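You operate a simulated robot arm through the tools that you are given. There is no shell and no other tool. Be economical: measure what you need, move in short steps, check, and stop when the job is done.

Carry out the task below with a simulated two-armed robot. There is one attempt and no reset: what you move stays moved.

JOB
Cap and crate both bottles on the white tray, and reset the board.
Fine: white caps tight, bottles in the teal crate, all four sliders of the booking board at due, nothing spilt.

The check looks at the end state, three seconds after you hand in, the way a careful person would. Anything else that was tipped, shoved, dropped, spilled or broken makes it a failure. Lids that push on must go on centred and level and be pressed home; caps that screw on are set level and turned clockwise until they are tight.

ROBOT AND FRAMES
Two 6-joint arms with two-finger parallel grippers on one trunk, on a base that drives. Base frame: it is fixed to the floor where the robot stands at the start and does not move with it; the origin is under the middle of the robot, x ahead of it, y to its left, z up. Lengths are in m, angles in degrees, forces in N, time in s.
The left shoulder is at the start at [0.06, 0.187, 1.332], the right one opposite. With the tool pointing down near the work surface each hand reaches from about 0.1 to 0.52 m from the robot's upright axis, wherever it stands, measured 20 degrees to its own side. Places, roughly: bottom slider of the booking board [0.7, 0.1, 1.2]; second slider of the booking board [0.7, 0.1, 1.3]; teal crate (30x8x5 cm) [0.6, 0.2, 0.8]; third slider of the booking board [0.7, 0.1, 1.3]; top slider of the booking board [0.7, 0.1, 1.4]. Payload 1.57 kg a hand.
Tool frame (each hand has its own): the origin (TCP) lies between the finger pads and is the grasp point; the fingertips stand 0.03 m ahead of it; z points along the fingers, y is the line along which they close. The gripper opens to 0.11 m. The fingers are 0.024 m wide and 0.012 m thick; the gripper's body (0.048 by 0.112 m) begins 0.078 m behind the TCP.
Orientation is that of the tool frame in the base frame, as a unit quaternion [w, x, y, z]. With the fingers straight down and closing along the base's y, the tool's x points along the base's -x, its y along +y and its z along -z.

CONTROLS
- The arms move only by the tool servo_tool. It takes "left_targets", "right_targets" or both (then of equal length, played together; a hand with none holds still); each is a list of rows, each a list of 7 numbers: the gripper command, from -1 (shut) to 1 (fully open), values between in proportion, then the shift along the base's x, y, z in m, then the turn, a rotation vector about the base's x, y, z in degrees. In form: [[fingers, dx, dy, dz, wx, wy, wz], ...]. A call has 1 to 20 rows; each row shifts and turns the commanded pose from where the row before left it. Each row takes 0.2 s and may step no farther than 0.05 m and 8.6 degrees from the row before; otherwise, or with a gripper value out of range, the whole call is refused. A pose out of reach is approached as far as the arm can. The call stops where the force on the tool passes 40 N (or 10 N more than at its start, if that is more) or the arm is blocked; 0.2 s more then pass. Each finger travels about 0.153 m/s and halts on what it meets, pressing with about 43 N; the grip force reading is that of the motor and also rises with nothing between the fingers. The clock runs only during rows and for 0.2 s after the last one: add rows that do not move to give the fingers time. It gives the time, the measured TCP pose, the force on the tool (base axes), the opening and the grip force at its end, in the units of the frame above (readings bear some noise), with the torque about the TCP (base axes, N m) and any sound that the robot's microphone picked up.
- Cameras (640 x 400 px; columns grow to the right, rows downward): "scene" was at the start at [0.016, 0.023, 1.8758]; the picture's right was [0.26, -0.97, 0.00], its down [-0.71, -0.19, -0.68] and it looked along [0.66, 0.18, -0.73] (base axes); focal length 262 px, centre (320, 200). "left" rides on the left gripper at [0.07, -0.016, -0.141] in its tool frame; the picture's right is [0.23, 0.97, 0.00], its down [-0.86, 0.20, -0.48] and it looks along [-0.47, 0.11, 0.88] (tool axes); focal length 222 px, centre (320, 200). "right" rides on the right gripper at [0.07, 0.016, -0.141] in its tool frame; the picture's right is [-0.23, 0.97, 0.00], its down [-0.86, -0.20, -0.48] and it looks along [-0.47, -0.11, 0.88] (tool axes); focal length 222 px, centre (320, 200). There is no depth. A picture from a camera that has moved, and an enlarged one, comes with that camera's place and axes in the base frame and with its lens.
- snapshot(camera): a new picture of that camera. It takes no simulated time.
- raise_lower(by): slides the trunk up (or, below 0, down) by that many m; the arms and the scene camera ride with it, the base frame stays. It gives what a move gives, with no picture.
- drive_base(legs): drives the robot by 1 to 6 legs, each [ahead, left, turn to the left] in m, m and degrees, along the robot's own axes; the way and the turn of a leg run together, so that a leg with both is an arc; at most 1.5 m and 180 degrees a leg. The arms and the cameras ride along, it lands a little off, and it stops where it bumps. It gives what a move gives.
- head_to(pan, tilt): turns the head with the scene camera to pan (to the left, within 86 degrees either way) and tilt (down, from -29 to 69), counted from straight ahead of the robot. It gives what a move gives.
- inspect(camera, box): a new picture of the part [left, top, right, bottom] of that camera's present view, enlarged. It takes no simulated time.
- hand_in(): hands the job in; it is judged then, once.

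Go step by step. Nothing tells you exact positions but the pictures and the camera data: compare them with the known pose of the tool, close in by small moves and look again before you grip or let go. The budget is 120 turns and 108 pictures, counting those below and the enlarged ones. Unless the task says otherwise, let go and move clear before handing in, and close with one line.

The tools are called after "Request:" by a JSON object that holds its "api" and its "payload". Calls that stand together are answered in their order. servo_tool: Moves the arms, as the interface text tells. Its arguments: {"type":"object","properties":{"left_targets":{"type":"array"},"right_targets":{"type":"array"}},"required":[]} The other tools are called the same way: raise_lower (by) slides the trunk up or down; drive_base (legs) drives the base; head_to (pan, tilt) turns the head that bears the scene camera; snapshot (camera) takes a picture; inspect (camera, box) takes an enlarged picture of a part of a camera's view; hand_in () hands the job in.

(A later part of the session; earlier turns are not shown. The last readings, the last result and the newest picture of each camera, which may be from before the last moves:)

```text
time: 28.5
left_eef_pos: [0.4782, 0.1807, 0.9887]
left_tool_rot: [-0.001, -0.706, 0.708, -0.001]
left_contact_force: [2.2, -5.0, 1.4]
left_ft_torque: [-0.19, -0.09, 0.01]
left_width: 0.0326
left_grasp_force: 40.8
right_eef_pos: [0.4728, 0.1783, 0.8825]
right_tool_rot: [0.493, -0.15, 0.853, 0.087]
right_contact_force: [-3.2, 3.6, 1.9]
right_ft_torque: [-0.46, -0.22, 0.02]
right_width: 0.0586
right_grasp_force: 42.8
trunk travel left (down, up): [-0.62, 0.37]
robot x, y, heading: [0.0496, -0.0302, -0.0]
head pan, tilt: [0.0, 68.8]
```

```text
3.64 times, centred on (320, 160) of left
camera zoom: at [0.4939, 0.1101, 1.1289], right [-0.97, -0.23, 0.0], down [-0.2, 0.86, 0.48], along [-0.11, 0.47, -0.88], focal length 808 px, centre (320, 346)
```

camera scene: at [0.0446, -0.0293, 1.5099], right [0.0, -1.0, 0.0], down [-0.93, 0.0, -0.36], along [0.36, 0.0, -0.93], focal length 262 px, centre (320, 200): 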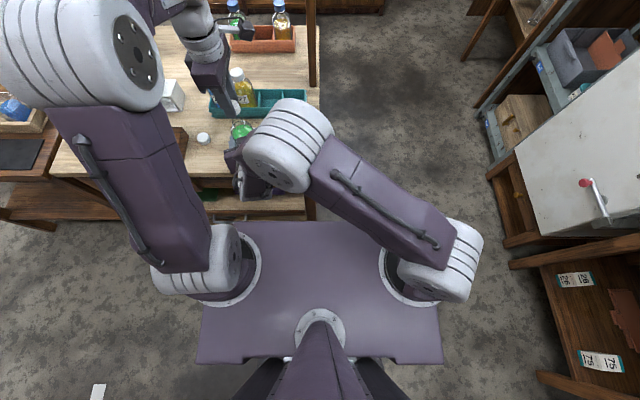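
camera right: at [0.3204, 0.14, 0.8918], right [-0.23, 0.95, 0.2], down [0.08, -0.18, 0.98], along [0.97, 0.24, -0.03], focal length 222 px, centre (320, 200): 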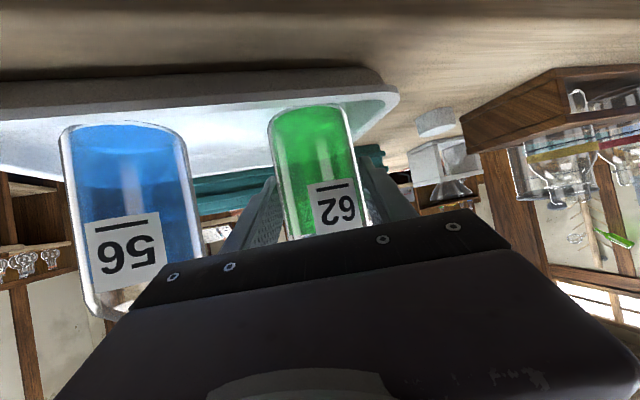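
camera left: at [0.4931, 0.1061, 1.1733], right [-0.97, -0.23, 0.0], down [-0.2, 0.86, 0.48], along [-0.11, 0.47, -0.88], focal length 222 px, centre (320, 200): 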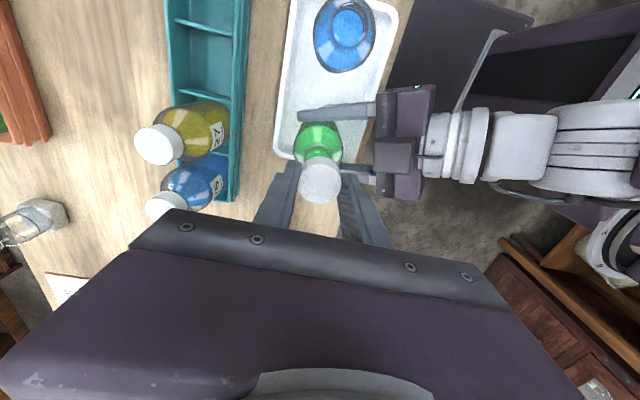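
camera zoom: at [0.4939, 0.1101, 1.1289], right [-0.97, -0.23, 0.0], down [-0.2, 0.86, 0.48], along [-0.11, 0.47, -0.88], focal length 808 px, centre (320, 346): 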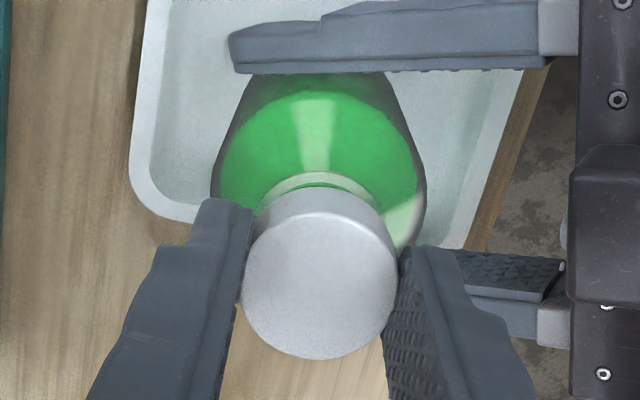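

Contact: a lateral force pushes the cap toward −y/+x, so I shift that way by ~2 mm and lower further.

Request:
{"api": "servo_tool", "payload": {"left_targets": [[-1, 0.0008, -0.002, 0, 0, 0, 0], [-1, 0, 0, -0.001, 0, 0, 0], [-1, 0, 0, 0, 0, 0, 0]]}}

```text
time: 29.3
left_eef_pos: [0.4785, 0.1791, 0.9863]
left_tool_rot: [0.0, -0.706, 0.708, 0.0]
left_contact_force: [1.3, -2.2, -2.5]
left_ft_torque: [-0.06, -0.08, 0.03]
left_width: 0.0326
left_grasp_force: 40.5
right_eef_pos: [0.4739, 0.178, 0.8821]
right_tool_rot: [0.492, -0.151, 0.853, 0.087]
right_contact_force: [-1.2, 0.6, 0.2]
right_ft_torque: [-0.16, -0.15, -0.01]
right_width: 0.0587
right_grasp_force: 43.3
trunk travel left (down, up): [-0.62, 0.37]
robot x, y, heading: [0.0485, -0.0297, 0.0]
head pan, tilt: [0.0, 68.8]
```

Lateral force dropped. Another small shift and more lowering.

Request:
{"api": "servo_tool", "payload": {"left_targets": [[-1, 0.0005, -0.0012, -0.001, 0, 0, 0], [-1, 0, 0, -0.002, 0, 0, 0], [-1, 0, 0, -0.002, 0, 0, 0], [-1, 0, 0, 0, 0, 0, 0]]}}

Request:
{"api": "inspect", "payload": {"camera": "left", "box": [260, 105, 380, 215]}}

Request:
{"api": "inspect", "payload": {"camera": "scene", "box": [210, 90, 274, 146]}}

```text
time: 30.3
left_eef_pos: [0.4784, 0.1772, 0.983]
left_tool_rot: [0.002, -0.706, 0.708, -0.001]
left_contact_force: [-3.2, 2.9, 33.5]
left_ft_torque: [0.24, 0.15, 0.01]
left_width: 0.0323
left_grasp_force: 40.9
right_eef_pos: [0.4719, 0.1764, 0.883]
right_tool_rot: [0.494, -0.149, 0.852, 0.087]
right_contact_force: [8.0, -0.7, -5.5]
right_ft_torque: [0.46, 0.21, 0.21]
right_width: 0.0585
right_grasp_force: 42.4
trunk travel left (down, up): [-0.62, 0.37]
robot x, y, heading: [0.0526, -0.0336, 0.2]
head pan, tilt: [0.0, 68.8]
```

```text
3.64 times, centred on (320, 160) of left
camera zoom: at [0.4932, 0.1075, 1.1248], right [-0.97, -0.23, -0.01], down [-0.2, 0.85, 0.48], along [-0.1, 0.47, -0.88], focal length 808 px, centre (320, 346)
```

zoom: 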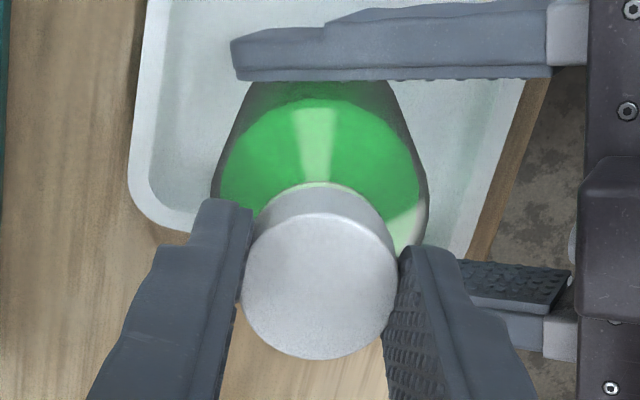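

```text
7.14 times, centred on (242, 118) of scene
camera zoom: at [0.0422, -0.0306, 1.5102], right [0.0, -1.0, 0.0], down [-0.93, 0.0, -0.36], along [0.36, 0.0, -0.93], focal length 1875 px, centre (877, 786)
```

zoom: 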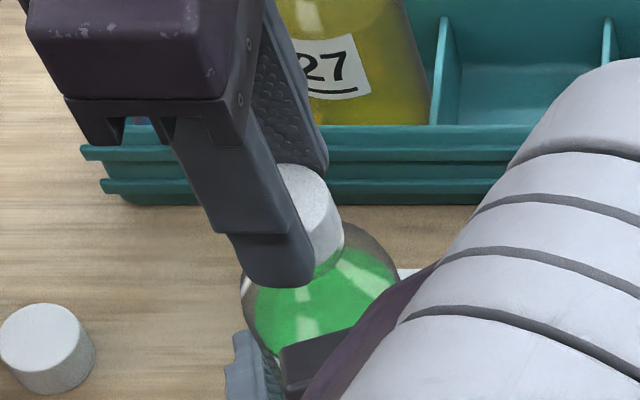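

Axial contact of 33 N now—the cap sits on the thread start. I ease slightly and turn clockwise, watching torque and force.

Request:
{"api": "servo_tool", "payload": {"left_targets": [[-1, 0, 0, 0.001, 0, 0, -8], [-1, 0, 0, 0, 0, 0, -8], [-1, 0, 0, 0, 0, 0, -8], [-1, 0, 0, -0.0003, 0, 0, -8], [-1, 0, 0, -0.0003, 0, 0, -8], [-1, 0, 0, 0, 0, 0, 0]]}}

Request:
{"api": "snapshot", "payload": {"camera": "right"}}

```text
time: 31.7
left_eef_pos: [0.4767, 0.177, 0.9847]
left_tool_rot: [0.003, -0.422, 0.907, 0.0]
left_contact_force: [3.4, 19.2, 23.7]
left_ft_torque: [0.6, -0.19, 0.0]
left_width: 0.0323
left_grasp_force: 40.9
right_eef_pos: [0.4717, 0.1767, 0.8831]
right_tool_rot: [0.494, -0.15, 0.852, 0.087]
right_contact_force: [-2.9, -18.9, 4.4]
right_ft_torque: [1.28, -0.07, -0.12]
right_width: 0.0586
right_grasp_force: 43.3
trunk travel left (down, up): [-0.62, 0.37]
robot x, y, heading: [0.0458, -0.0292, -0.2]
head pan, tilt: [0.0, 68.8]
```

```text
69 pictures are left
camera right: at [0.3187, 0.139, 0.8927], right [-0.23, 0.95, 0.2], down [0.08, -0.19, 0.98], along [0.97, 0.24, -0.03], focal length 222 px, centre (320, 200)
```

right: 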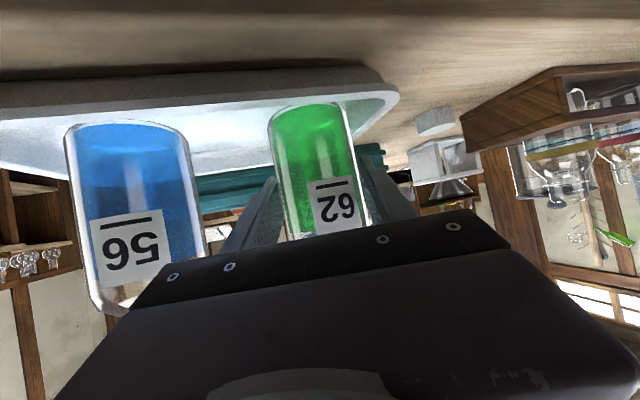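

A side force of 19 N in +y appeared; I follow it with a small shift and re-check.

Request:
{"api": "servo_tool", "payload": {"left_targets": [[-1, 0.0005, 0.002, 0.0005, 0, 0, 0], [-1, 0, 0, 0, 0, 0, 0]]}}

Request:
{"api": "inspect", "payload": {"camera": "left", "box": [260, 105, 380, 215]}}

Request:
{"api": "inspect", "payload": {"camera": "scene", "box": [210, 90, 274, 146]}}

```text
time: 32.3
left_eef_pos: [0.4777, 0.1772, 0.9837]
left_tool_rot: [0.001, -0.422, 0.906, 0.001]
left_contact_force: [2.0, 7.8, 16.5]
left_ft_torque: [0.31, -0.11, 0.01]
left_width: 0.0324
left_grasp_force: 41.0
right_eef_pos: [0.4714, 0.1778, 0.8829]
right_tool_rot: [0.494, -0.151, 0.852, 0.087]
right_contact_force: [-2.7, -12.0, 5.5]
right_ft_torque: [0.31, 0.18, 0.0]
right_width: 0.0587
right_grasp_force: 42.8
trunk travel left (down, up): [-0.62, 0.37]
robot x, y, heading: [0.052, -0.0354, -0.3]
head pan, tilt: [0.0, 68.8]
```

```text
3.64 times, centred on (320, 160) of left
camera zoom: at [0.4438, 0.1139, 1.1248], right [-0.89, 0.45, 0.0], down [0.4, 0.78, 0.48], along [0.22, 0.43, -0.88], focal length 808 px, centre (320, 346)
```

zoom: 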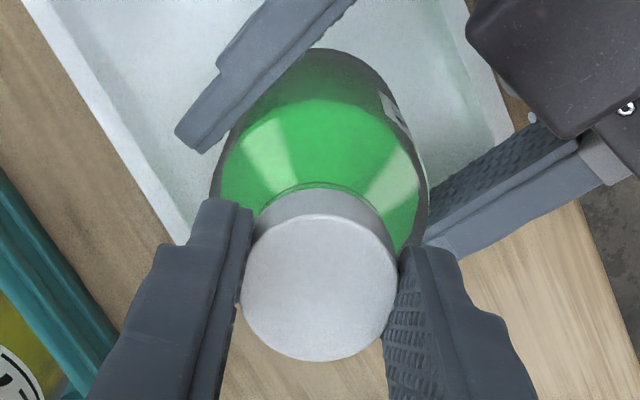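

```text
7.14 times, centred on (242, 118) of scene
camera zoom: at [0.0419, -0.0314, 1.5099], right [0.0, -1.0, 0.0], down [-0.93, 0.0, -0.36], along [0.36, 0.0, -0.93], focal length 1875 px, centre (877, 786)
```

zoom: 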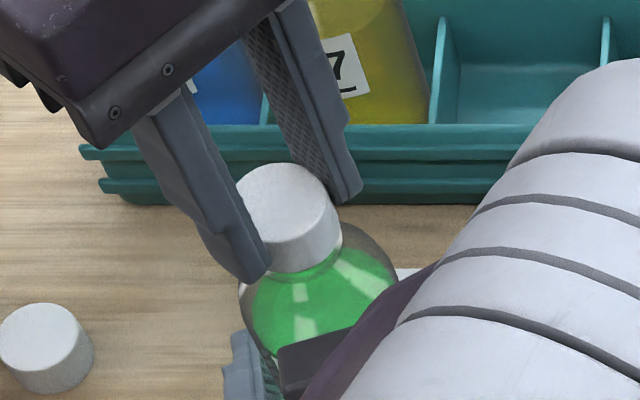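

The cap looks level and seated well over the neck. I continue turning clockwise with mild down pressure.

Request:
{"api": "servo_tool", "payload": {"left_targets": [[-1, 0, 0.0015, 0, 0, 0, -8], [-1, 0, 0, 0, 0, 0, -8], [-1, 0, 0, 0, 0, 0, -8], [-1, 0, 0, -0.0002, 0, 0, -8], [-1, 0, 0, -0.0002, 0, 0, -8], [-1, 0, 0, -0.0002, 0, 0, -8], [-1, 0, 0, -0.0002, 0, 0, -8], [-1, 0, 0, 0, 0, 0, 0]]}}

```text
time: 34.1
left_eef_pos: [0.479, 0.1815, 0.9829]
left_tool_rot: [0.0, 0.054, 0.999, 0.0]
left_contact_force: [-13.2, -11.5, 18.1]
left_ft_torque: [-0.39, 0.92, -0.02]
left_width: 0.0321
left_grasp_force: 39.8
right_eef_pos: [0.4733, 0.177, 0.8823]
right_tool_rot: [0.494, -0.15, 0.852, 0.087]
right_contact_force: [11.9, 11.7, -0.2]
right_ft_torque: [-1.23, 0.51, 0.03]
right_width: 0.0588
right_grasp_force: 43.0
trunk travel left (down, up): [-0.62, 0.37]
robot x, y, heading: [0.049, -0.0296, -0.2]
head pan, tilt: [0.0, 68.8]
```

Lateral load shows the neck wanting −x/−y; I correct and keep turning.

Request:
{"api": "servo_tool", "payload": {"left_targets": [[-1, -0.002, -0.0018, 0, 0, 0, 0], [-1, 0, 0, -0.0003, 0, 0, -8], [-1, 0, 0, -0.0003, 0, 0, -8], [-1, 0, 0, -0.0003, 0, 0, -8], [-1, 0, 0, -0.0003, 0, 0, -8], [-1, 0, 0, -0.0003, 0, 0, -8], [-1, 0, 0, 0, 0, 0, 0]]}}

Request:
{"api": "inspect", "payload": {"camera": "scene", "box": [210, 90, 274, 146]}}

```text
time: 35.7
left_eef_pos: [0.4772, 0.1798, 0.9821]
left_tool_rot: [0.002, 0.392, 0.92, 0.002]
left_contact_force: [7.6, 19.2, 29.7]
left_ft_torque: [0.39, -0.5, 0.02]
left_width: 0.0325
left_grasp_force: 40.8
right_eef_pos: [0.4729, 0.1768, 0.8812]
right_tool_rot: [0.493, -0.149, 0.853, 0.086]
right_contact_force: [-3.8, -13.3, -1.0]
right_ft_torque: [1.6, -0.61, -0.11]
right_width: 0.0585
right_grasp_force: 43.5
trunk travel left (down, up): [-0.62, 0.37]
robot x, y, heading: [0.0485, -0.0334, -0.4]
head pan, tilt: [0.0, 68.8]
```

```text
7.14 times, centred on (242, 118) of scene
camera zoom: at [0.0421, -0.0298, 1.51], right [0.0, -1.0, 0.0], down [-0.93, 0.0, -0.36], along [0.36, 0.0, -0.93], focal length 1875 px, centre (877, 786)
```

zoom: 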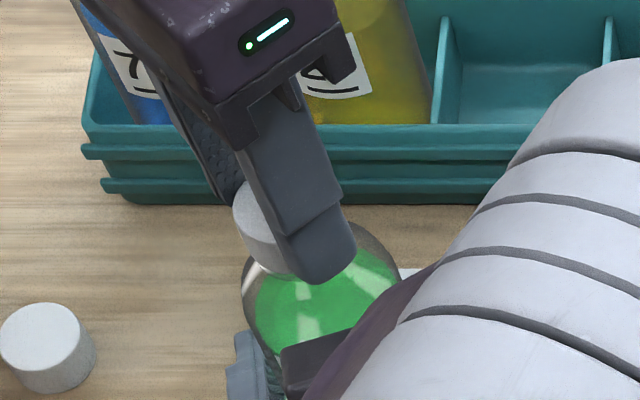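

The cap is creeping down (0.9837→0.9821) as it turns, consistent with a thread. Continue with lateral correction.

Request:
{"api": "servo_tool", "payload": {"left_targets": [[-1, 0.001, 0.002, 0, 0, 0, 0], [-1, 0, 0, -0.0002, 0, 0, -8], [-1, 0, 0, -0.0002, 0, 0, -8], [-1, 0, 0, -0.0002, 0, 0, -8], [-1, 0, 0, -0.0002, 0, 0, -8], [-1, 0, 0, -0.0002, 0, 0, -8], [-1, 0, 0, -0.0002, 0, 0, -8], [-1, 0, 0, -0.0002, 0, 0, -8], [-1, 0, 0, 0, 0, 0, 0]]}}

```text
time: 37.7
left_eef_pos: [0.4778, 0.1813, 0.9803]
left_tool_rot: [0.001, 0.778, 0.628, 0.001]
left_contact_force: [5.8, 6.6, 32.4]
left_ft_torque: [0.07, -0.25, -0.02]
left_width: 0.0323
left_grasp_force: 40.9
right_eef_pos: [0.4719, 0.1769, 0.8821]
right_tool_rot: [0.495, -0.15, 0.852, 0.087]
right_contact_force: [-6.0, -9.4, 0.1]
right_ft_torque: [-0.32, -0.14, -0.13]
right_width: 0.0584
right_grasp_force: 43.4
trunk travel left (down, up): [-0.62, 0.37]
robot x, y, heading: [0.0517, -0.0319, -0.1]
head pan, tilt: [0.0, 68.8]
```

Still descending (0.9803), no tightness yet. Keep turning.

Request:
{"api": "servo_tool", "payload": {"left_targets": [[-1, 0.0005, 0.0005, 0, 0, 0, -8], [-1, 0, 0, -0.0001, 0, 0, -8], [-1, 0, 0, -0.0001, 0, 0, -8], [-1, 0, 0, -0.0001, 0, 0, -8], [-1, 0, 0, -0.0001, 0, 0, -8], [-1, 0, 0, -0.0001, 0, 0, -8], [-1, 0, 0, -0.0001, 0, 0, -8], [-1, 0, 0, 0, 0, 0, 0]]}}

```text
time: 39.5
left_eef_pos: [0.478, 0.181, 0.9804]
left_tool_rot: [-0.001, 0.982, 0.189, 0.002]
left_contact_force: [19.0, -3.1, 12.5]
left_ft_torque: [0.0, -0.55, 0.02]
left_width: 0.0327
left_grasp_force: 40.3
right_eef_pos: [0.4721, 0.1781, 0.884]
right_tool_rot: [0.494, -0.15, 0.852, 0.088]
right_contact_force: [-18.4, 0.2, 14.7]
right_ft_torque: [-0.78, -0.81, 0.05]
right_width: 0.0587
right_grasp_force: 42.5
trunk travel left (down, up): [-0.62, 0.37]
robot x, y, heading: [0.0476, -0.0321, 0.0]
head pan, tilt: [0.0, 68.8]
```

No limit yet. I continue turning with correction in +x.

Request:
{"api": "servo_tool", "payload": {"left_targets": [[-1, 0.002, 0, 0, 0, 0, -8], [-1, 0, 0, -0.0003, 0, 0, -8], [-1, 0, 0, -0.0003, 0, 0, -8], [-1, 0, 0, -0.0003, 0, 0, -8], [-1, 0, 0, -0.0003, 0, 0, -8], [-1, 0, 0, -0.0003, 0, 0, -8], [-1, 0, 0, -0.0003, 0, 0, -8], [-1, 0, 0, 0, 0, 0, 0]]}}

Request:
{"api": "inspect", "payload": {"camera": "scene", "box": [210, 90, 274, 146]}}

```text
time: 40.1
left_eef_pos: [0.4784, 0.1718, 0.9801]
left_tool_rot: [-0.013, 0.997, 0.07, 0.003]
left_contact_force: [-5.0, 7.8, 17.4]
left_ft_torque: [0.06, 0.08, 0.02]
left_width: 0.0328
left_grasp_force: 41.2
left hand out of reach, approached as far as the arm can: row 2, 3
right_eef_pos: [0.4745, 0.1741, 0.8828]
right_tool_rot: [0.495, -0.143, 0.853, 0.086]
right_contact_force: [-0.6, -2.5, 4.4]
right_ft_torque: [0.59, 0.91, -0.13]
right_width: 0.0596
right_grasp_force: 42.8
trunk travel left (down, up): [-0.62, 0.37]
robot x, y, heading: [0.0499, -0.0332, 0.1]
head pan, tilt: [0.0, 68.8]
stopped in row 3 (left hand): the force on the tool passed its limit at 49 N (the readings are from after the stop); the commanded pose is now the measured one
```

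```text
7.14 times, centred on (242, 118) of scene
camera zoom: at [0.0413, -0.03, 1.5097], right [0.0, -1.0, 0.0], down [-0.93, 0.0, -0.36], along [0.36, 0.0, -0.93], focal length 1875 px, centre (877, 786)
```

zoom: 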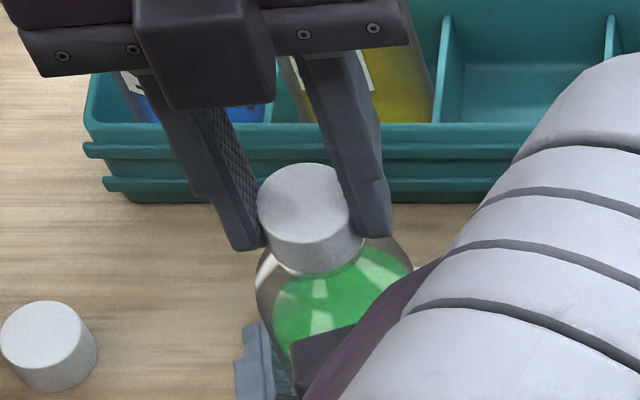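

I hit the left wrist's limit at about 260° of turn. I release the cap, lift clear, and inspect before rewinding for a second bite.

Request:
{"api": "servo_tool", "payload": {"left_targets": [[0.1, 0, 0, 0, 0, 0, 0], [0.1, 0, 0, 0, 0, 0, 0], [0.1, 0, 0, 0.02, 0, 0, 0], [0.1, 0, 0, 0.03, 0, 0, 0], [0.1, 0, 0, 0.01, 0, 0, 8.5], [0.1, 0, 0, 0, 0, 0, 8.5], [0.1, 0, 0, 0, 0, 0, 8.5], [0.1, 0, 0, 0, 0, 0, 8.5], [0.1, 0, 0, 0, 0, 0, 8.5], [0.1, 0, 0, 0, 0, 0, 8.5], [0.1, 0, 0, 0, 0, 0, 8.5], [0.1, 0, 0, 0, 0, 0, 8.5], [0.1, 0, 0, 0, 0, 0, 8.5], [0.1, 0, 0, 0, 0, 0, 8.5], [0.1, 0, 0, 0, 0, 0, 8.5], [0.1, 0, 0, 0, 0, 0, 8.5], [0.1, 0, 0, 0, 0, 0, 8.5], [0.1, 0, 0, 0, 0, 0, 8.5], [0.1, 0, 0, 0, 0, 0, 8.5], [0.1, 0, 0, 0, 0, 0, 0]]}}

Request:
{"api": "inspect", "payload": {"camera": "scene", "box": [200, 76, 280, 146]}}

Request:
{"api": "snapshot", "payload": {"camera": "left"}}

Request:
{"api": "snapshot", "payload": {"camera": "right"}}

```text
time: 44.3
left_eef_pos: [0.4805, 0.1711, 1.0398]
left_tool_rot: [-0.007, 0.377, 0.926, -0.011]
left_contact_force: [0.0, 0.1, 0.2]
left_ft_torque: [0.03, -0.03, 0.01]
left_width: 0.0603
left_grasp_force: 0.1
right_eef_pos: [0.4759, 0.1755, 0.8807]
right_tool_rot: [0.492, -0.143, 0.854, 0.084]
right_contact_force: [-0.5, 0.9, -0.3]
right_ft_torque: [0.0, 0.1, 0.0]
right_width: 0.0588
right_grasp_force: 42.9
trunk travel left (down, up): [-0.62, 0.37]
robot x, y, heading: [0.0493, -0.0322, 0.1]
head pan, tilt: [0.0, 68.8]
```

```text
5.71 times, centred on (240, 111) of scene
camera zoom: at [0.0447, -0.0289, 1.5099], right [0.0, -1.0, 0.0], down [-0.93, 0.0, -0.36], along [0.36, 0.0, -0.93], focal length 1500 px, centre (777, 709)
```

zoom: 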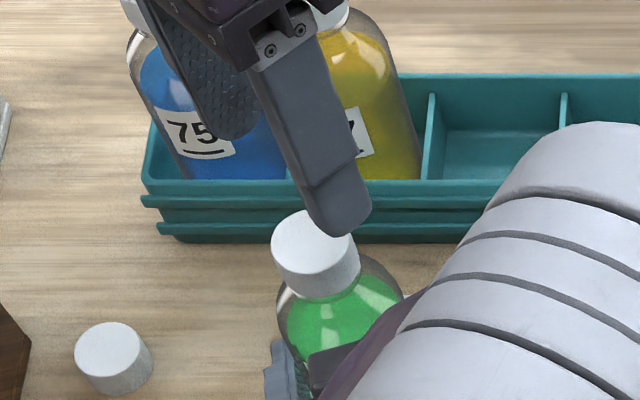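

```text
63 pictures are left
camera left: at [0.4212, 0.2103, 1.1801], right [0.52, 0.85, -0.02], down [0.76, -0.45, 0.47], along [0.39, -0.26, -0.88], focal length 222 px, centre (320, 200)
```

left: 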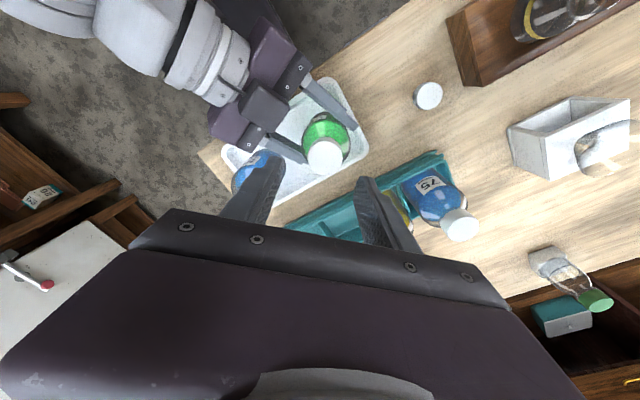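

```text
62 pictures are left
camera right: at [0.3218, 0.1385, 0.8912], right [-0.21, 0.96, 0.2], down [0.08, -0.19, 0.98], along [0.97, 0.22, -0.04], focal length 222 px, centre (320, 200)
```

right: 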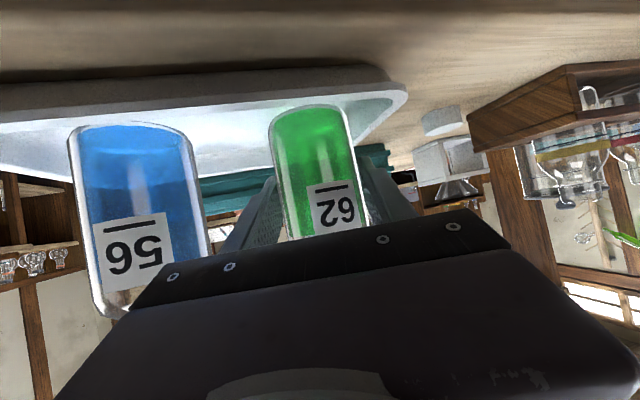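

Cap is on and looks level. I fix the small tilt of the left hand and rewind it to +90° for a second bite.

Request:
{"api": "servo_tool", "payload": {"left_targets": [[0.1, 0, 0, 0, 0.86, -1.2, 0], [0.1, 0, 0, 0, 0, 0, 8.4], [0.1, 0, 0, 0, 0, 0, 8.4], [0.1, 0, 0, 0, 0, 0, 8.4], [0.1, 0, 0, 0, 0, 0, 8.4], [0.1, 0, 0, 0, 0, 0, 8.4], [0.1, 0, 0, 0, 0, 0, 8.4], [0.1, 0, 0, 0, 0, 0, 8.4], [0.1, 0, 0, 0, 0, 0, 8.4], [0.1, 0, 0, 0, 0, 0, 8.4], [0.1, 0, 0, 0, 0, 0, 8.4], [0.1, 0, 0, 0, 0, 0, 8.4], [0.1, 0, 0, 0, 0, 0, 8.4], [0.1, 0, 0, 0, 0, 0, 8.4], [0.1, 0, 0, 0, 0, 0, 8.4], [0.1, 0, 0, 0, 0, 0, 8.4], [0.1, 0, 0, 0, 0, 0, 8.0], [0.1, 0, 0, 0, 0, 0, 0]]}}

Request:
{"api": "inspect", "payload": {"camera": "left", "box": [240, 60, 400, 190]}}

```text
time: 48.1
left_eef_pos: [0.4805, 0.1697, 1.0387]
left_tool_rot: [0.0, -0.705, 0.71, 0.0]
left_contact_force: [0.8, 1.3, -0.2]
left_ft_torque: [0.02, 0.0, -0.01]
left_width: 0.0605
left_grasp_force: 0.0
right_eef_pos: [0.4757, 0.1745, 0.8809]
right_tool_rot: [0.493, -0.144, 0.854, 0.084]
right_contact_force: [0.4, -0.6, -0.6]
right_ft_torque: [-0.19, 0.0, 0.01]
right_width: 0.0587
right_grasp_force: 42.9
trunk travel left (down, up): [-0.62, 0.37]
robot x, y, heading: [0.0532, -0.0354, 0.0]
head pan, tilt: [0.0, 68.8]
```

```text
3.08 times, centred on (320, 125) of left
camera zoom: at [0.4958, 0.1002, 1.1801], right [-0.98, -0.22, 0.0], down [-0.19, 0.86, 0.48], along [-0.11, 0.47, -0.88], focal length 684 px, centre (320, 431)
```

zoom: 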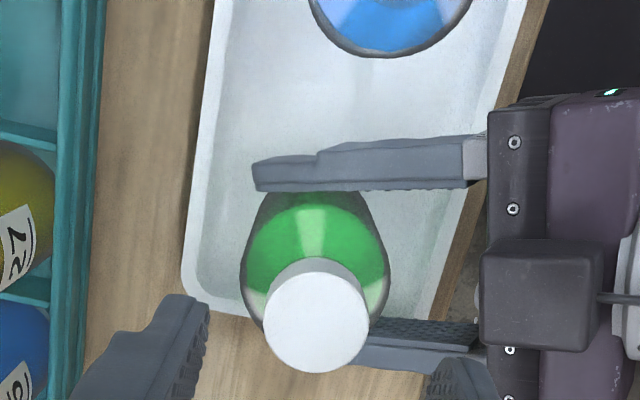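

Cap centre is at about [0.479, 0.175]. I lower around it, centre and close.

Request:
{"api": "servo_tool", "payload": {"left_targets": [[0.1, -0.001, 0.005, -0.02, 0, 0, 0], [0.1, 0, 0, -0.02, 0, 0, 0], [0.1, 0, 0, -0.016, 0, 0, 0], [0.1, 0, 0, 0, 0, 0, 0], [-0.2, 0, 0, 0, 0, 0, 0], [-1, 0, 0, 0, 0, 0, 0], [-1, 0, 0, 0, 0, 0, 0]]}}

Request:
{"api": "inspect", "payload": {"camera": "left", "box": [240, 60, 400, 230]}}

```text
time: 49.7
left_eef_pos: [0.481, 0.175, 0.9828]
left_tool_rot: [-0.001, -0.703, 0.711, 0.0]
left_contact_force: [5.7, 1.3, -1.2]
left_ft_torque: [0.07, -0.33, 0.0]
left_width: 0.0328
left_grasp_force: 40.8
right_eef_pos: [0.4752, 0.175, 0.8813]
right_tool_rot: [0.493, -0.144, 0.854, 0.085]
right_contact_force: [-6.5, -0.6, 0.5]
right_ft_torque: [0.09, -0.19, 0.01]
right_width: 0.0586
right_grasp_force: 43.0
trunk travel left (down, up): [-0.62, 0.37]
robot x, y, heading: [0.0476, -0.0333, 0.0]
head pan, tilt: [0.0, 68.8]
```

```text
2.35 times, centred on (320, 145) of left
camera zoom: at [0.4953, 0.1048, 1.1238], right [-0.98, -0.22, 0.0], down [-0.19, 0.86, 0.48], along [-0.1, 0.47, -0.88], focal length 523 px, centre (320, 329)
```

zoom: 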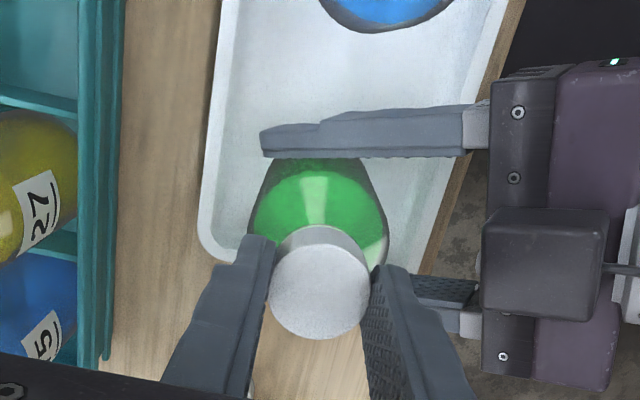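

Gripped centred. I turn clockwise another ~100° and check the torque.

Request:
{"api": "servo_tool", "payload": {"left_targets": [[-1, 0.0005, 0, 0, 0, 0, -8], [-1, 0, 0, -0.0001, 0, 0, -8], [-1, 0, 0, -0.0001, 0, 0, -8], [-1, 0, 0, -0.0001, 0, 0, -8], [-1, 0, 0, -0.0001, 0, 0, -8], [-1, 0, 0, -0.0001, 0, 0, -8], [-1, 0, 0, -0.0001, 0, 0, -8], [-1, 0, 0, -0.0001, 0, 0, -8], [-1, 0, 0, -0.0001, 0, 0, -8], [-1, 0, 0, -0.0001, 0, 0, -8], [-1, 0, 0, -0.0001, 0, 0, -8], [-1, 0, 0, 0, 0, 0, 0]]}}

```text
time: 52.3
left_eef_pos: [0.4796, 0.1759, 0.9814]
left_tool_rot: [0.001, -0.013, 1.0, 0.0]
left_contact_force: [4.0, -7.7, 0.1]
left_ft_torque: [-0.19, -0.08, 0.49]
left_width: 0.0326
left_grasp_force: 41.2
right_eef_pos: [0.4755, 0.175, 0.881]
right_tool_rot: [0.493, -0.144, 0.854, 0.084]
right_contact_force: [-4.9, 7.0, -0.2]
right_ft_torque: [-0.55, -0.23, -0.53]
right_width: 0.0583
right_grasp_force: 43.0
trunk travel left (down, up): [-0.62, 0.37]
robot x, y, heading: [0.0517, -0.0335, 0.1]
head pan, tilt: [0.0, 68.8]
```

Torque of 0.5 N·m now resists—the cap is biting. A bit more to make it tight.

Request:
{"api": "servo_tool", "payload": {"left_targets": [[-1, 0, 0, 0, 0, 0, -8], [-1, 0, 0, 0, 0, 0, -8], [-1, 0, 0, 0, 0, 0, -8], [-1, 0, 0, 0, 0, 0, 0]]}}

Request:
{"api": "snapshot", "payload": {"camera": "right"}}

```text
time: 53.3
left_eef_pos: [0.4806, 0.1756, 0.9815]
left_tool_rot: [0.0, 0.196, 0.981, 0.0]
left_contact_force: [-0.1, -9.7, 0.3]
left_ft_torque: [-0.17, 0.03, 0.49]
left_width: 0.0319
left_grasp_force: 40.4
right_eef_pos: [0.4762, 0.1754, 0.8811]
right_tool_rot: [0.493, -0.143, 0.854, 0.084]
right_contact_force: [0.4, 10.5, 0.0]
right_ft_torque: [-0.82, 0.07, -0.45]
right_width: 0.0581
right_grasp_force: 42.7
trunk travel left (down, up): [-0.62, 0.37]
robot x, y, heading: [0.0481, -0.0326, -0.0]
head pan, tilt: [0.0, 68.8]
```

```text
59 pictures are left
camera right: at [0.3221, 0.1386, 0.8912], right [-0.21, 0.96, 0.2], down [0.08, -0.19, 0.98], along [0.97, 0.22, -0.04], focal length 222 px, centre (320, 200)
```

right: 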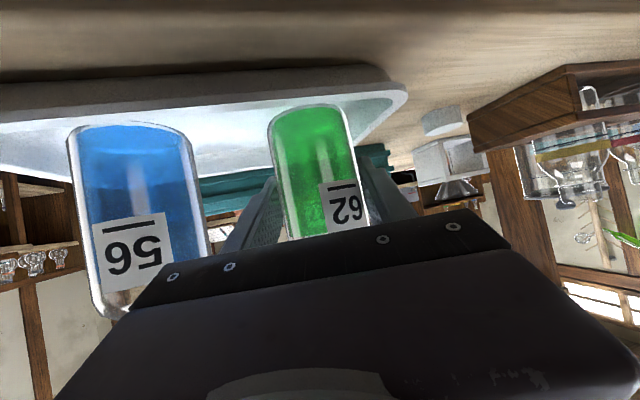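

The bottle now slips in the holding grip at ~0.5 N·m, so cap 62 is tight. I release the cap, then the bottle, and back both hands out.

Request:
{"api": "servo_tool", "payload": {"left_targets": [[0.1, 0, 0, 0, 0, 0, 0], [0.1, 0, 0, 0, 0, 0, 0], [0.1, 0, 0, 0.03, 0, 0, 0], [0.1, 0, 0, 0.04, 0, 0, 0], [0.1, 0, 0, 0.03, 0, 0, 8], [0.1, 0, 0, 0, 0, 0, 8], [0.1, 0, 0, 0, 0, 0, 8], [0.1, 0, 0, 0, 0, 0, 8], [0.1, 0, 0, 0, 0, 0, 8], [0.1, 0, 0, 0, 0, 0, 8], [0.1, 0, 0, 0, 0, 0, 8], [0.1, 0, 0, 0, 0, 0, 0]], "right_targets": [[-1, 0, 0, 0, 0, 0, 0], [-1, 0, 0, 0, 0, 0, 0], [-1, 0, 0, 0, 0, 0, 0], [0.3, 0, 0, 0, 0, 0, 0], [0.4, 0, 0, 0, 0, 0, 0], [0.4, 0, 0, 0, 0, 0, 0], [0.4, -0.02, -0.007, 0.012, 0, 0, 0], [0.4, -0.02, -0.007, 0.012, 0, 0, 0], [0.4, -0.02, -0.007, 0.012, 0, 0, 0], [0.4, -0.02, -0.007, 0.013, 0, 0, 0], [0.4, -0.01, -0.003, 0.02, 0, 0, 0], [0.4, 0, 0, 0.03, 0, 0, 0]]}}

Request:
{"api": "drive_base", "payload": {"legs": [[0, 0.11, 0]]}}

Request:
{"api": "snapshot", "payload": {"camera": "left"}}

Request:
{"api": "snapshot", "payload": {"camera": "scene"}}

```text
time: 55.9
left_eef_pos: [0.4816, 0.1748, 1.0822]
left_tool_rot: [-0.001, -0.289, 0.957, 0.001]
left_contact_force: [-0.5, -0.6, -0.4]
left_ft_torque: [-0.01, -0.02, 0.01]
left_width: 0.0603
left_grasp_force: 0.1
right_eef_pos: [0.3854, 0.1446, 0.98]
right_tool_rot: [0.492, -0.143, 0.854, 0.085]
right_contact_force: [6.0, 1.3, -2.6]
right_ft_torque: [0.1, -0.59, -0.01]
right_width: 0.077
right_grasp_force: 0.0
trunk travel left (down, up): [-0.62, 0.37]
robot x, y, heading: [0.0498, -0.0369, 0.1]
head pan, tilt: [0.0, 68.8]
```

```text
time: 57.1
left_eef_pos: [0.4816, 0.2837, 1.082]
left_tool_rot: [0.0, -0.287, 0.958, 0.001]
left_contact_force: [0.7, 0.8, 0.3]
left_ft_torque: [0.01, 0.02, 0.01]
left_width: 0.0605
left_grasp_force: 0.1
right_eef_pos: [0.3851, 0.2517, 0.9799]
right_tool_rot: [0.492, -0.142, 0.854, 0.084]
right_contact_force: [1.8, 0.3, -0.1]
right_ft_torque: [-0.04, 0.2, -0.03]
right_width: 0.077
right_grasp_force: 0.1
trunk travel left (down, up): [-0.62, 0.37]
robot x, y, heading: [0.0498, 0.0781, -0.2]
head pan, tilt: [0.0, 68.8]
```

```text
58 pictures are left
camera left: at [0.4314, 0.2313, 1.2231], right [-0.73, 0.69, 0.0], down [0.6, 0.64, 0.48], along [0.33, 0.35, -0.88], focal length 222 px, centre (320, 200)
```

left: 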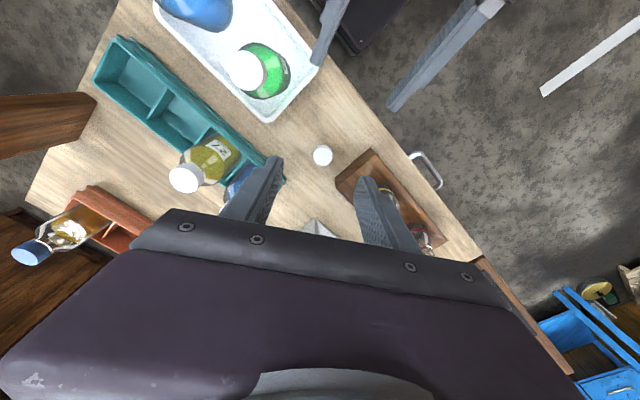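

```text
57 pictures are left
camera scene: at [0.0447, 0.0794, 1.5099], right [0.0, -1.0, 0.0], down [-0.93, 0.0, -0.36], along [0.36, 0.0, -0.93], focal length 262 px, centre (320, 200)
```

scene: 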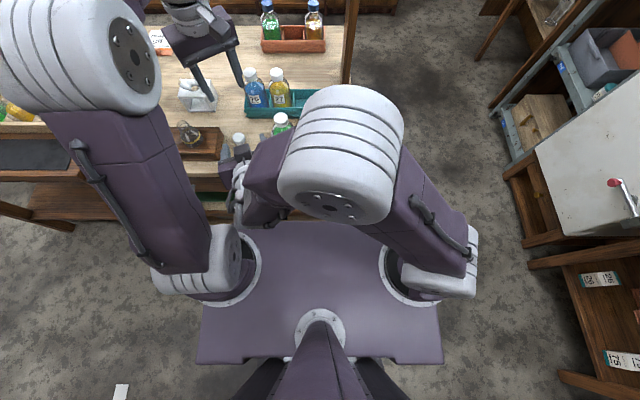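

Cap B is at about [0.5095, 0.3225]. I move the left hand above it, turning the jaws to +90°.

Request:
{"api": "servo_tool", "payload": {"left_targets": [[0.1, 0.004, 0.0055, -0.02, 0, 0, 8.1], [0.1, 0.004, 0.0055, -0.02, 0, 0, 8.1], [0.1, 0.004, 0.0055, -0.02, 0, 0, 8.1], [0.1, 0.004, 0.0055, -0.02, 0, 0, 8.1], [0.1, 0.004, 0.0055, -0.03, 0, 0, 8.1], [0.1, 0.004, 0.0055, -0.03, 0, 0, 8.1], [0.1, 0.004, 0.0055, -0.03, 0, 0, 8.0], [0.1, 0, 0, -0.03, 0, 0, 0], [0.1, 0, 0, 0, 0, 0, 0]]}}

Request:
{"api": "inspect", "payload": {"camera": "left", "box": [220, 110, 420, 235]}}

```text
time: 59.1
left_eef_pos: [0.5086, 0.3211, 0.8836]
left_tool_rot: [0.001, 0.707, -0.707, -0.001]
left_contact_force: [0.1, 0.0, 0.4]
left_ft_torque: [-0.05, 0.01, 0.0]
left_width: 0.0603
left_grasp_force: 0.0
right_eef_pos: [0.3863, 0.2515, 0.9799]
right_tool_rot: [0.493, -0.143, 0.854, 0.085]
right_contact_force: [0.1, 0.3, 0.2]
right_ft_torque: [0.0, -0.05, 0.04]
right_width: 0.0769
right_grasp_force: 0.1
trunk travel left (down, up): [-0.62, 0.37]
robot x, y, heading: [0.0503, 0.0736, -0.2]
head pan, tilt: [0.0, 68.8]
```

```text
3.20 times, centred on (320, 172) of left
camera zoom: at [0.5242, 0.2509, 1.0243], right [-0.97, -0.23, 0.0], down [-0.2, 0.85, 0.48], along [-0.11, 0.47, -0.88], focal length 711 px, centre (320, 288)
```

zoom: 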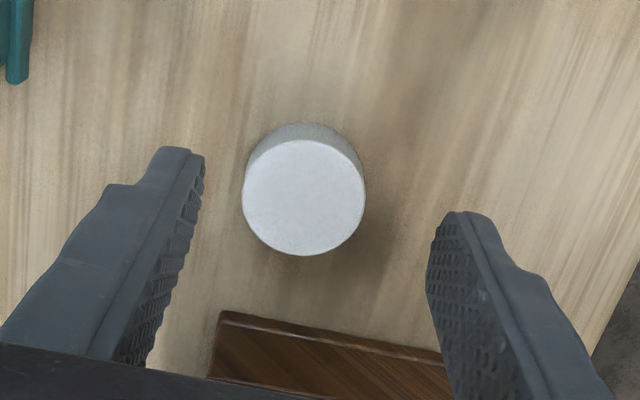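

Cap B needs +3 mm in x, +1.5 mm in y. I lower, grip and lift.

Request:
{"api": "servo_tool", "payload": {"left_targets": [[0.1, 0.003, 0.0015, -0.012, 0, 0, 0], [0.1, 0, 0, -0.012, 0, 0, 0], [0.1, 0, 0, -0.0055, 0, 0, 0], [0.1, 0, 0, 0, 0, 0, 0], [-0.2, 0, 0, 0, 0, 0, 0], [-1, 0, 0, 0, 0, 0, 0], [-1, 0, 0, 0, 0, 0, 0], [-1, 0, 0, 0.03, 0, 0, 0], [-1, 0, 0, 0.04, 0, 0, 0], [-1, 0, 0, 0.05, 0, 0, 0], [-1, 0, 0, 0.05, 0, 0, 0], [-1, 0, 0, 0, 0, 0, 0]]}}

Request:
{"api": "inspect", "payload": {"camera": "left", "box": [220, 110, 420, 235]}}

```text
time: 61.7
left_eef_pos: [0.5101, 0.3237, 1.0222]
left_tool_rot: [0.001, 0.707, -0.707, -0.001]
left_contact_force: [-0.5, -0.3, -0.1]
left_ft_torque: [-0.02, -0.02, 0.0]
left_width: 0.0326
left_grasp_force: 41.1
right_eef_pos: [0.386, 0.2529, 0.9794]
right_tool_rot: [0.493, -0.143, 0.854, 0.085]
right_contact_force: [-0.5, -0.3, 1.1]
right_ft_torque: [-0.03, 0.04, 0.03]
right_width: 0.077
right_grasp_force: 0.1
trunk travel left (down, up): [-0.62, 0.37]
robot x, y, heading: [0.0506, 0.078, -0.2]
head pan, tilt: [0.0, 68.8]
```

```text
3.20 times, centred on (320, 172) of left
camera zoom: at [0.526, 0.2532, 1.1625], right [-0.97, -0.23, 0.0], down [-0.2, 0.86, 0.48], along [-0.11, 0.47, -0.88], focal length 711 px, centre (320, 288)
```

zoom: 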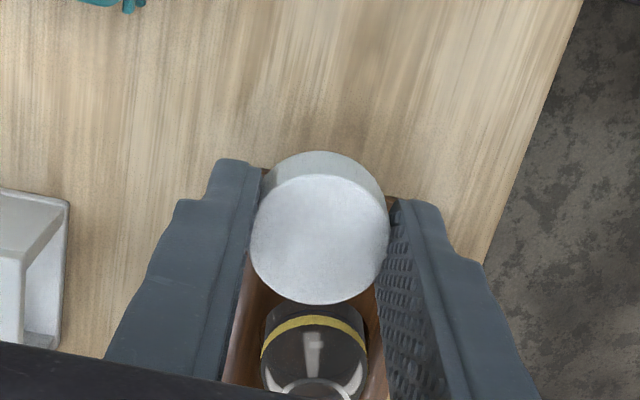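

Cap B is in hand. I raise the trunk a little and drive right so the blue bottle lies in the same relation to the robot as the green one did.

Request:
{"api": "raise_lower", "payload": {"by": 0.06}}

Request:
{"api": "drive_base", "payload": {"legs": [[0, -0.212, 0]]}}

Request:
{"api": "raise_lower", "payload": {"by": -0.06}}

Request:
{"api": "snapshot", "payload": {"camera": "right"}}

Request:
{"api": "snapshot", "payload": {"camera": "left"}}

```text
time: 62.7
left_eef_pos: [0.5093, 0.3232, 1.0821]
left_tool_rot: [-0.001, -0.707, 0.707, 0.0]
left_contact_force: [-0.3, -0.5, -0.1]
left_ft_torque: [-0.03, -0.02, -0.02]
left_width: 0.0327
left_grasp_force: 40.7
right_eef_pos: [0.3866, 0.2525, 1.0415]
right_tool_rot: [0.493, -0.143, 0.854, 0.084]
right_contact_force: [0.7, 1.1, -0.4]
right_ft_torque: [0.01, -0.13, 0.03]
right_width: 0.0769
right_grasp_force: 0.0
trunk travel left (down, up): [-0.68, 0.31]
robot x, y, heading: [0.0498, 0.0797, -0.2]
head pan, tilt: [0.0, 68.8]
```

```text
time: 64.4
left_eef_pos: [0.5104, 0.1041, 1.0816]
left_tool_rot: [-0.001, -0.707, 0.707, 0.001]
left_contact_force: [-0.3, 0.1, 0.0]
left_ft_torque: [0.03, -0.01, 0.0]
left_width: 0.0326
left_grasp_force: 40.6
right_eef_pos: [0.3858, 0.0331, 1.0403]
right_tool_rot: [0.493, -0.143, 0.854, 0.084]
right_contact_force: [0.3, 0.0, -1.0]
right_ft_torque: [0.02, -0.09, -0.03]
right_width: 0.077
right_grasp_force: 0.1
trunk travel left (down, up): [-0.68, 0.31]
robot x, y, heading: [0.0471, -0.1454, -0.1]
head pan, tilt: [0.0, 68.8]
```

```text
time: 65.4
left_eef_pos: [0.5097, 0.1045, 1.0212]
left_tool_rot: [0.0, 0.707, -0.707, -0.001]
left_contact_force: [0.2, 0.5, -0.3]
left_ft_torque: [-0.03, 0.0, -0.03]
left_width: 0.0327
left_grasp_force: 40.7
right_eef_pos: [0.3854, 0.0336, 0.9807]
right_tool_rot: [0.493, -0.143, 0.854, 0.085]
right_contact_force: [0.7, -0.2, 1.5]
right_ft_torque: [0.01, 0.01, 0.03]
right_width: 0.077
right_grasp_force: 0.0
trunk travel left (down, up): [-0.62, 0.37]
robot x, y, heading: [0.0459, -0.1397, -0.2]
head pan, tilt: [0.0, 68.8]
```

```text
54 pictures are left
camera right: at [0.2318, -0.0019, 0.9907], right [-0.21, 0.96, 0.2], down [0.08, -0.19, 0.98], along [0.97, 0.22, -0.04], focal length 222 px, centre (320, 200)
```

right: 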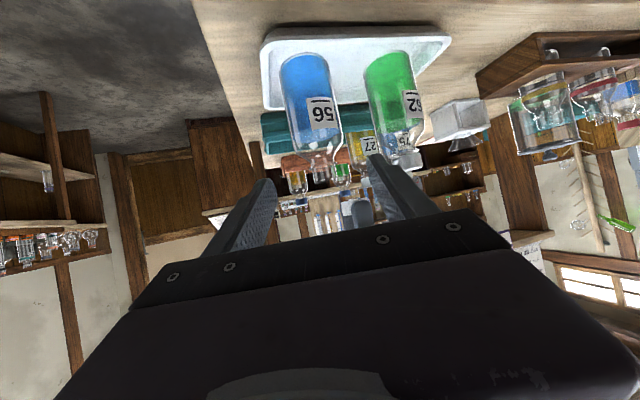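

```text
53 pictures are left
camera left: at [0.5249, 0.0347, 1.1623], right [-0.97, -0.23, 0.0], down [-0.2, 0.85, 0.48], along [-0.11, 0.47, -0.88], focal length 222 px, centre (320, 200)
```

left: 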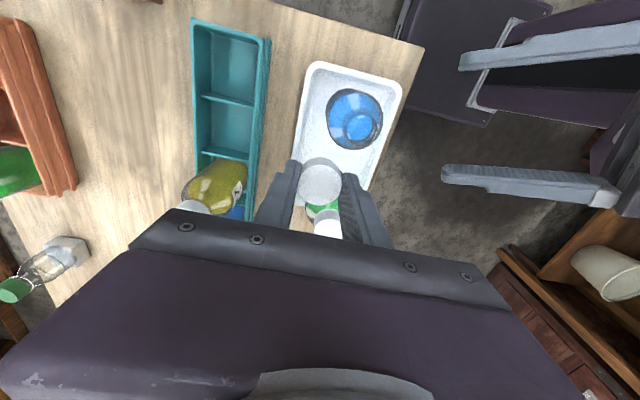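

Blue neck is at about [0.480, 0.065]; the right tool's axis line passes through it. I descend and advance most of the way.

Request:
{"api": "servo_tool", "payload": {"right_targets": [[0.5, 0, 0, -0.022, 0, 0, 0], [0.5, 0, 0, -0.022, 0, 0, 0], [0.5, 0.02, 0.007, -0.0122, 0, 0, 0], [0.5, 0.02, 0.007, -0.0122, 0, 0, 0], [0.5, 0.02, 0.007, -0.0122, 0, 0, 0], [0.5, 0, 0, 0, 0, 0, 0]]}}

Request:
{"api": "inspect", "payload": {"camera": "left", "box": [280, 60, 440, 190]}}

Request:
{"api": "snapshot", "payload": {"camera": "right"}}

```text
time: 66.8
left_eef_pos: [0.5086, 0.1047, 1.022]
left_tool_rot: [-0.001, -0.707, 0.707, 0.001]
left_contact_force: [-0.9, 0.1, -0.1]
left_ft_torque: [0.02, -0.01, 0.0]
left_width: 0.0326
left_grasp_force: 40.8
right_eef_pos: [0.4441, 0.0558, 0.9019]
right_tool_rot: [0.493, -0.143, 0.854, 0.085]
right_contact_force: [0.4, 0.3, -0.3]
right_ft_torque: [0.0, 0.04, 0.01]
right_width: 0.0827
right_grasp_force: 0.0
trunk travel left (down, up): [-0.62, 0.37]
robot x, y, heading: [0.0457, -0.1405, -0.0]
head pan, tilt: [0.0, 68.8]
```

```text
3.08 times, centred on (360, 125) of left
camera zoom: at [0.5247, 0.0344, 1.1625], right [-0.97, -0.23, 0.0], down [-0.2, 0.85, 0.48], along [-0.11, 0.47, -0.88], focal length 684 px, centre (197, 431)
```

zoom: 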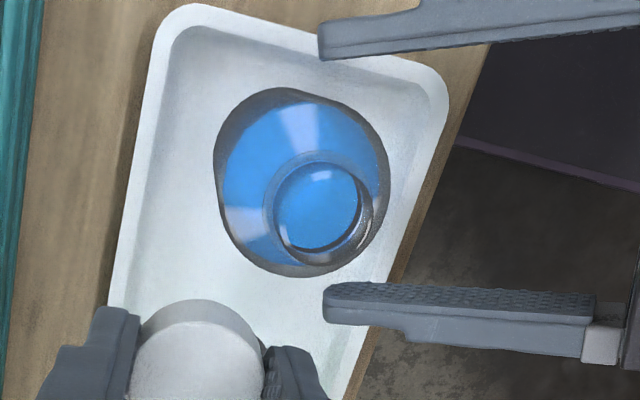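

```text
51 pictures are left
camera right: at [0.2894, 0.0201, 0.9112], right [-0.21, 0.96, 0.2], down [0.08, -0.19, 0.98], along [0.97, 0.22, -0.04], focal length 222 px, centre (320, 200)
```

right: 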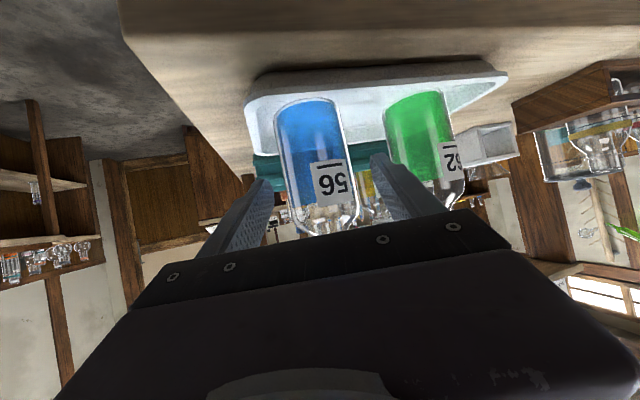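

Bottle 56 is centred between the fingers. Advance the rest and close.

Request:
{"api": "servo_tool", "payload": {"right_targets": [[0.5, 0.015, 0.005, -0.01, 0, 0, 0], [0.5, 0.015, 0.005, -0.01, 0, 0, 0], [0.5, 0, 0, 0, 0, 0, 0], [0.2, 0, 0, 0, 0, 0, 0], [0, 0, 0, 0, 0, 0, 0], [-1, 0, 0, 0, 0, 0, 0], [-1, 0, 0, 0, 0, 0, 0]]}}

Request:
{"api": "inspect", "payload": {"camera": "left", "box": [280, 60, 440, 190]}}

Request:
{"api": "inspect", "payload": {"camera": "scene", "box": [200, 80, 280, 150]}}

```text
time: 68.4
left_eef_pos: [0.5094, 0.1046, 1.0214]
left_tool_rot: [-0.001, -0.707, 0.707, 0.001]
left_contact_force: [0.5, -0.4, -0.8]
left_ft_torque: [-0.03, 0.0, -0.01]
left_width: 0.0326
left_grasp_force: 40.7
right_eef_pos: [0.4731, 0.0658, 0.8804]
right_tool_rot: [0.493, -0.143, 0.854, 0.085]
right_contact_force: [1.4, -0.3, 0.9]
right_ft_torque: [-0.07, -0.08, 0.0]
right_width: 0.0585
right_grasp_force: 43.5
trunk travel left (down, up): [-0.62, 0.37]
robot x, y, heading: [0.0512, -0.1414, -0.0]
head pan, tilt: [0.0, 68.8]
```

```text
3.08 times, centred on (360, 125) of left
camera zoom: at [0.5251, 0.0344, 1.1623], right [-0.97, -0.23, 0.0], down [-0.2, 0.85, 0.48], along [-0.11, 0.47, -0.88], focal length 684 px, centre (197, 431)
```

zoom: 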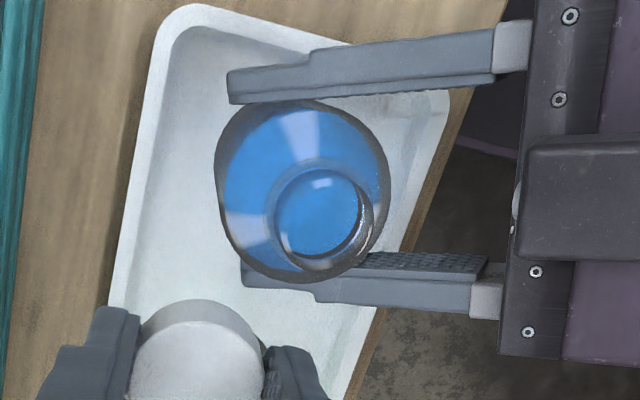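

```text
5.71 times, centred on (240, 115) of scene
camera zoom: at [0.0445, -0.1396, 1.5099], right [0.0, -1.0, 0.0], down [-0.93, 0.0, -0.36], along [0.36, 0.0, -0.93], focal length 1500 px, centre (777, 686)
```

zoom: 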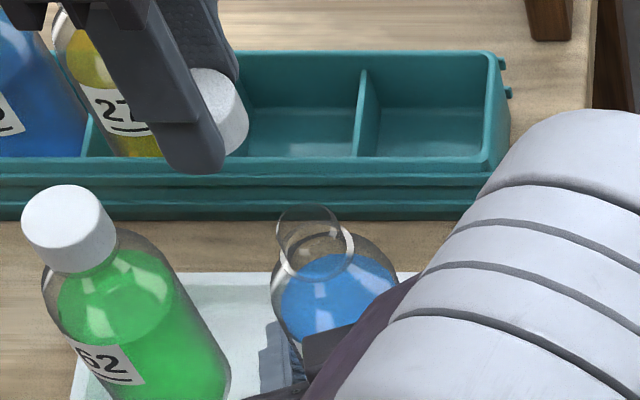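

Bottle 56 held; neck estimated at [0.480, 0.065]. I bring cap B above it.

Request:
{"api": "servo_tool", "payload": {"left_targets": [[-1, -0.01, -0.0137, 0, 0, 0, 0], [-1, -0.01, -0.0137, 0, 0, 0, 0], [-1, -0.0092, -0.0137, 0, 0, 0, 0], [-1, 0, 0, -0.013, 0, 0, 0], [-1, 0, 0, -0.013, 0, 0, 0], [-1, 0, 0, 0, 0, 0, 0]]}}

Request:
{"api": "inspect", "payload": {"camera": "left", "box": [260, 105, 380, 215]}}

Request:
{"api": "inspect", "payload": {"camera": "scene", "box": [210, 90, 274, 146]}}

```text
time: 69.8
left_eef_pos: [0.4804, 0.0648, 0.9938]
left_tool_rot: [0.001, 0.707, -0.707, -0.001]
left_contact_force: [-0.3, 0.0, 0.5]
left_ft_torque: [0.01, 0.01, -0.01]
left_width: 0.0328
left_grasp_force: 40.8
right_eef_pos: [0.4725, 0.0662, 0.88]
right_tool_rot: [0.492, -0.143, 0.854, 0.084]
right_contact_force: [-1.8, -0.1, -0.1]
right_ft_torque: [-0.14, 0.0, -0.03]
right_width: 0.0586
right_grasp_force: 43.2
trunk travel left (down, up): [-0.62, 0.37]
robot x, y, heading: [0.0488, -0.1427, -0.2]
head pan, tilt: [0.0, 68.8]
```

```text
3.64 times, centred on (320, 160) of left
camera zoom: at [0.4954, -0.0063, 1.1358], right [-0.97, -0.23, 0.0], down [-0.2, 0.85, 0.48], along [-0.11, 0.47, -0.88], focal length 808 px, centre (320, 346)
```

zoom: 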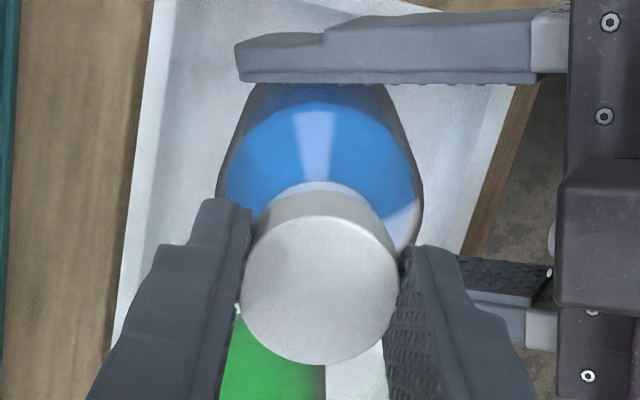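

```text
7.14 times, centred on (242, 118) of scene
camera zoom: at [0.0441, -0.1395, 1.5099], right [0.0, -1.0, 0.0], down [-0.93, 0.0, -0.36], along [0.36, 0.0, -0.93], focal length 1875 px, centre (877, 786)
```

zoom: 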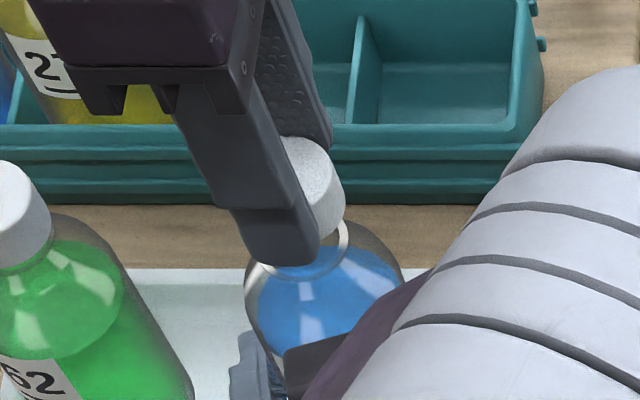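

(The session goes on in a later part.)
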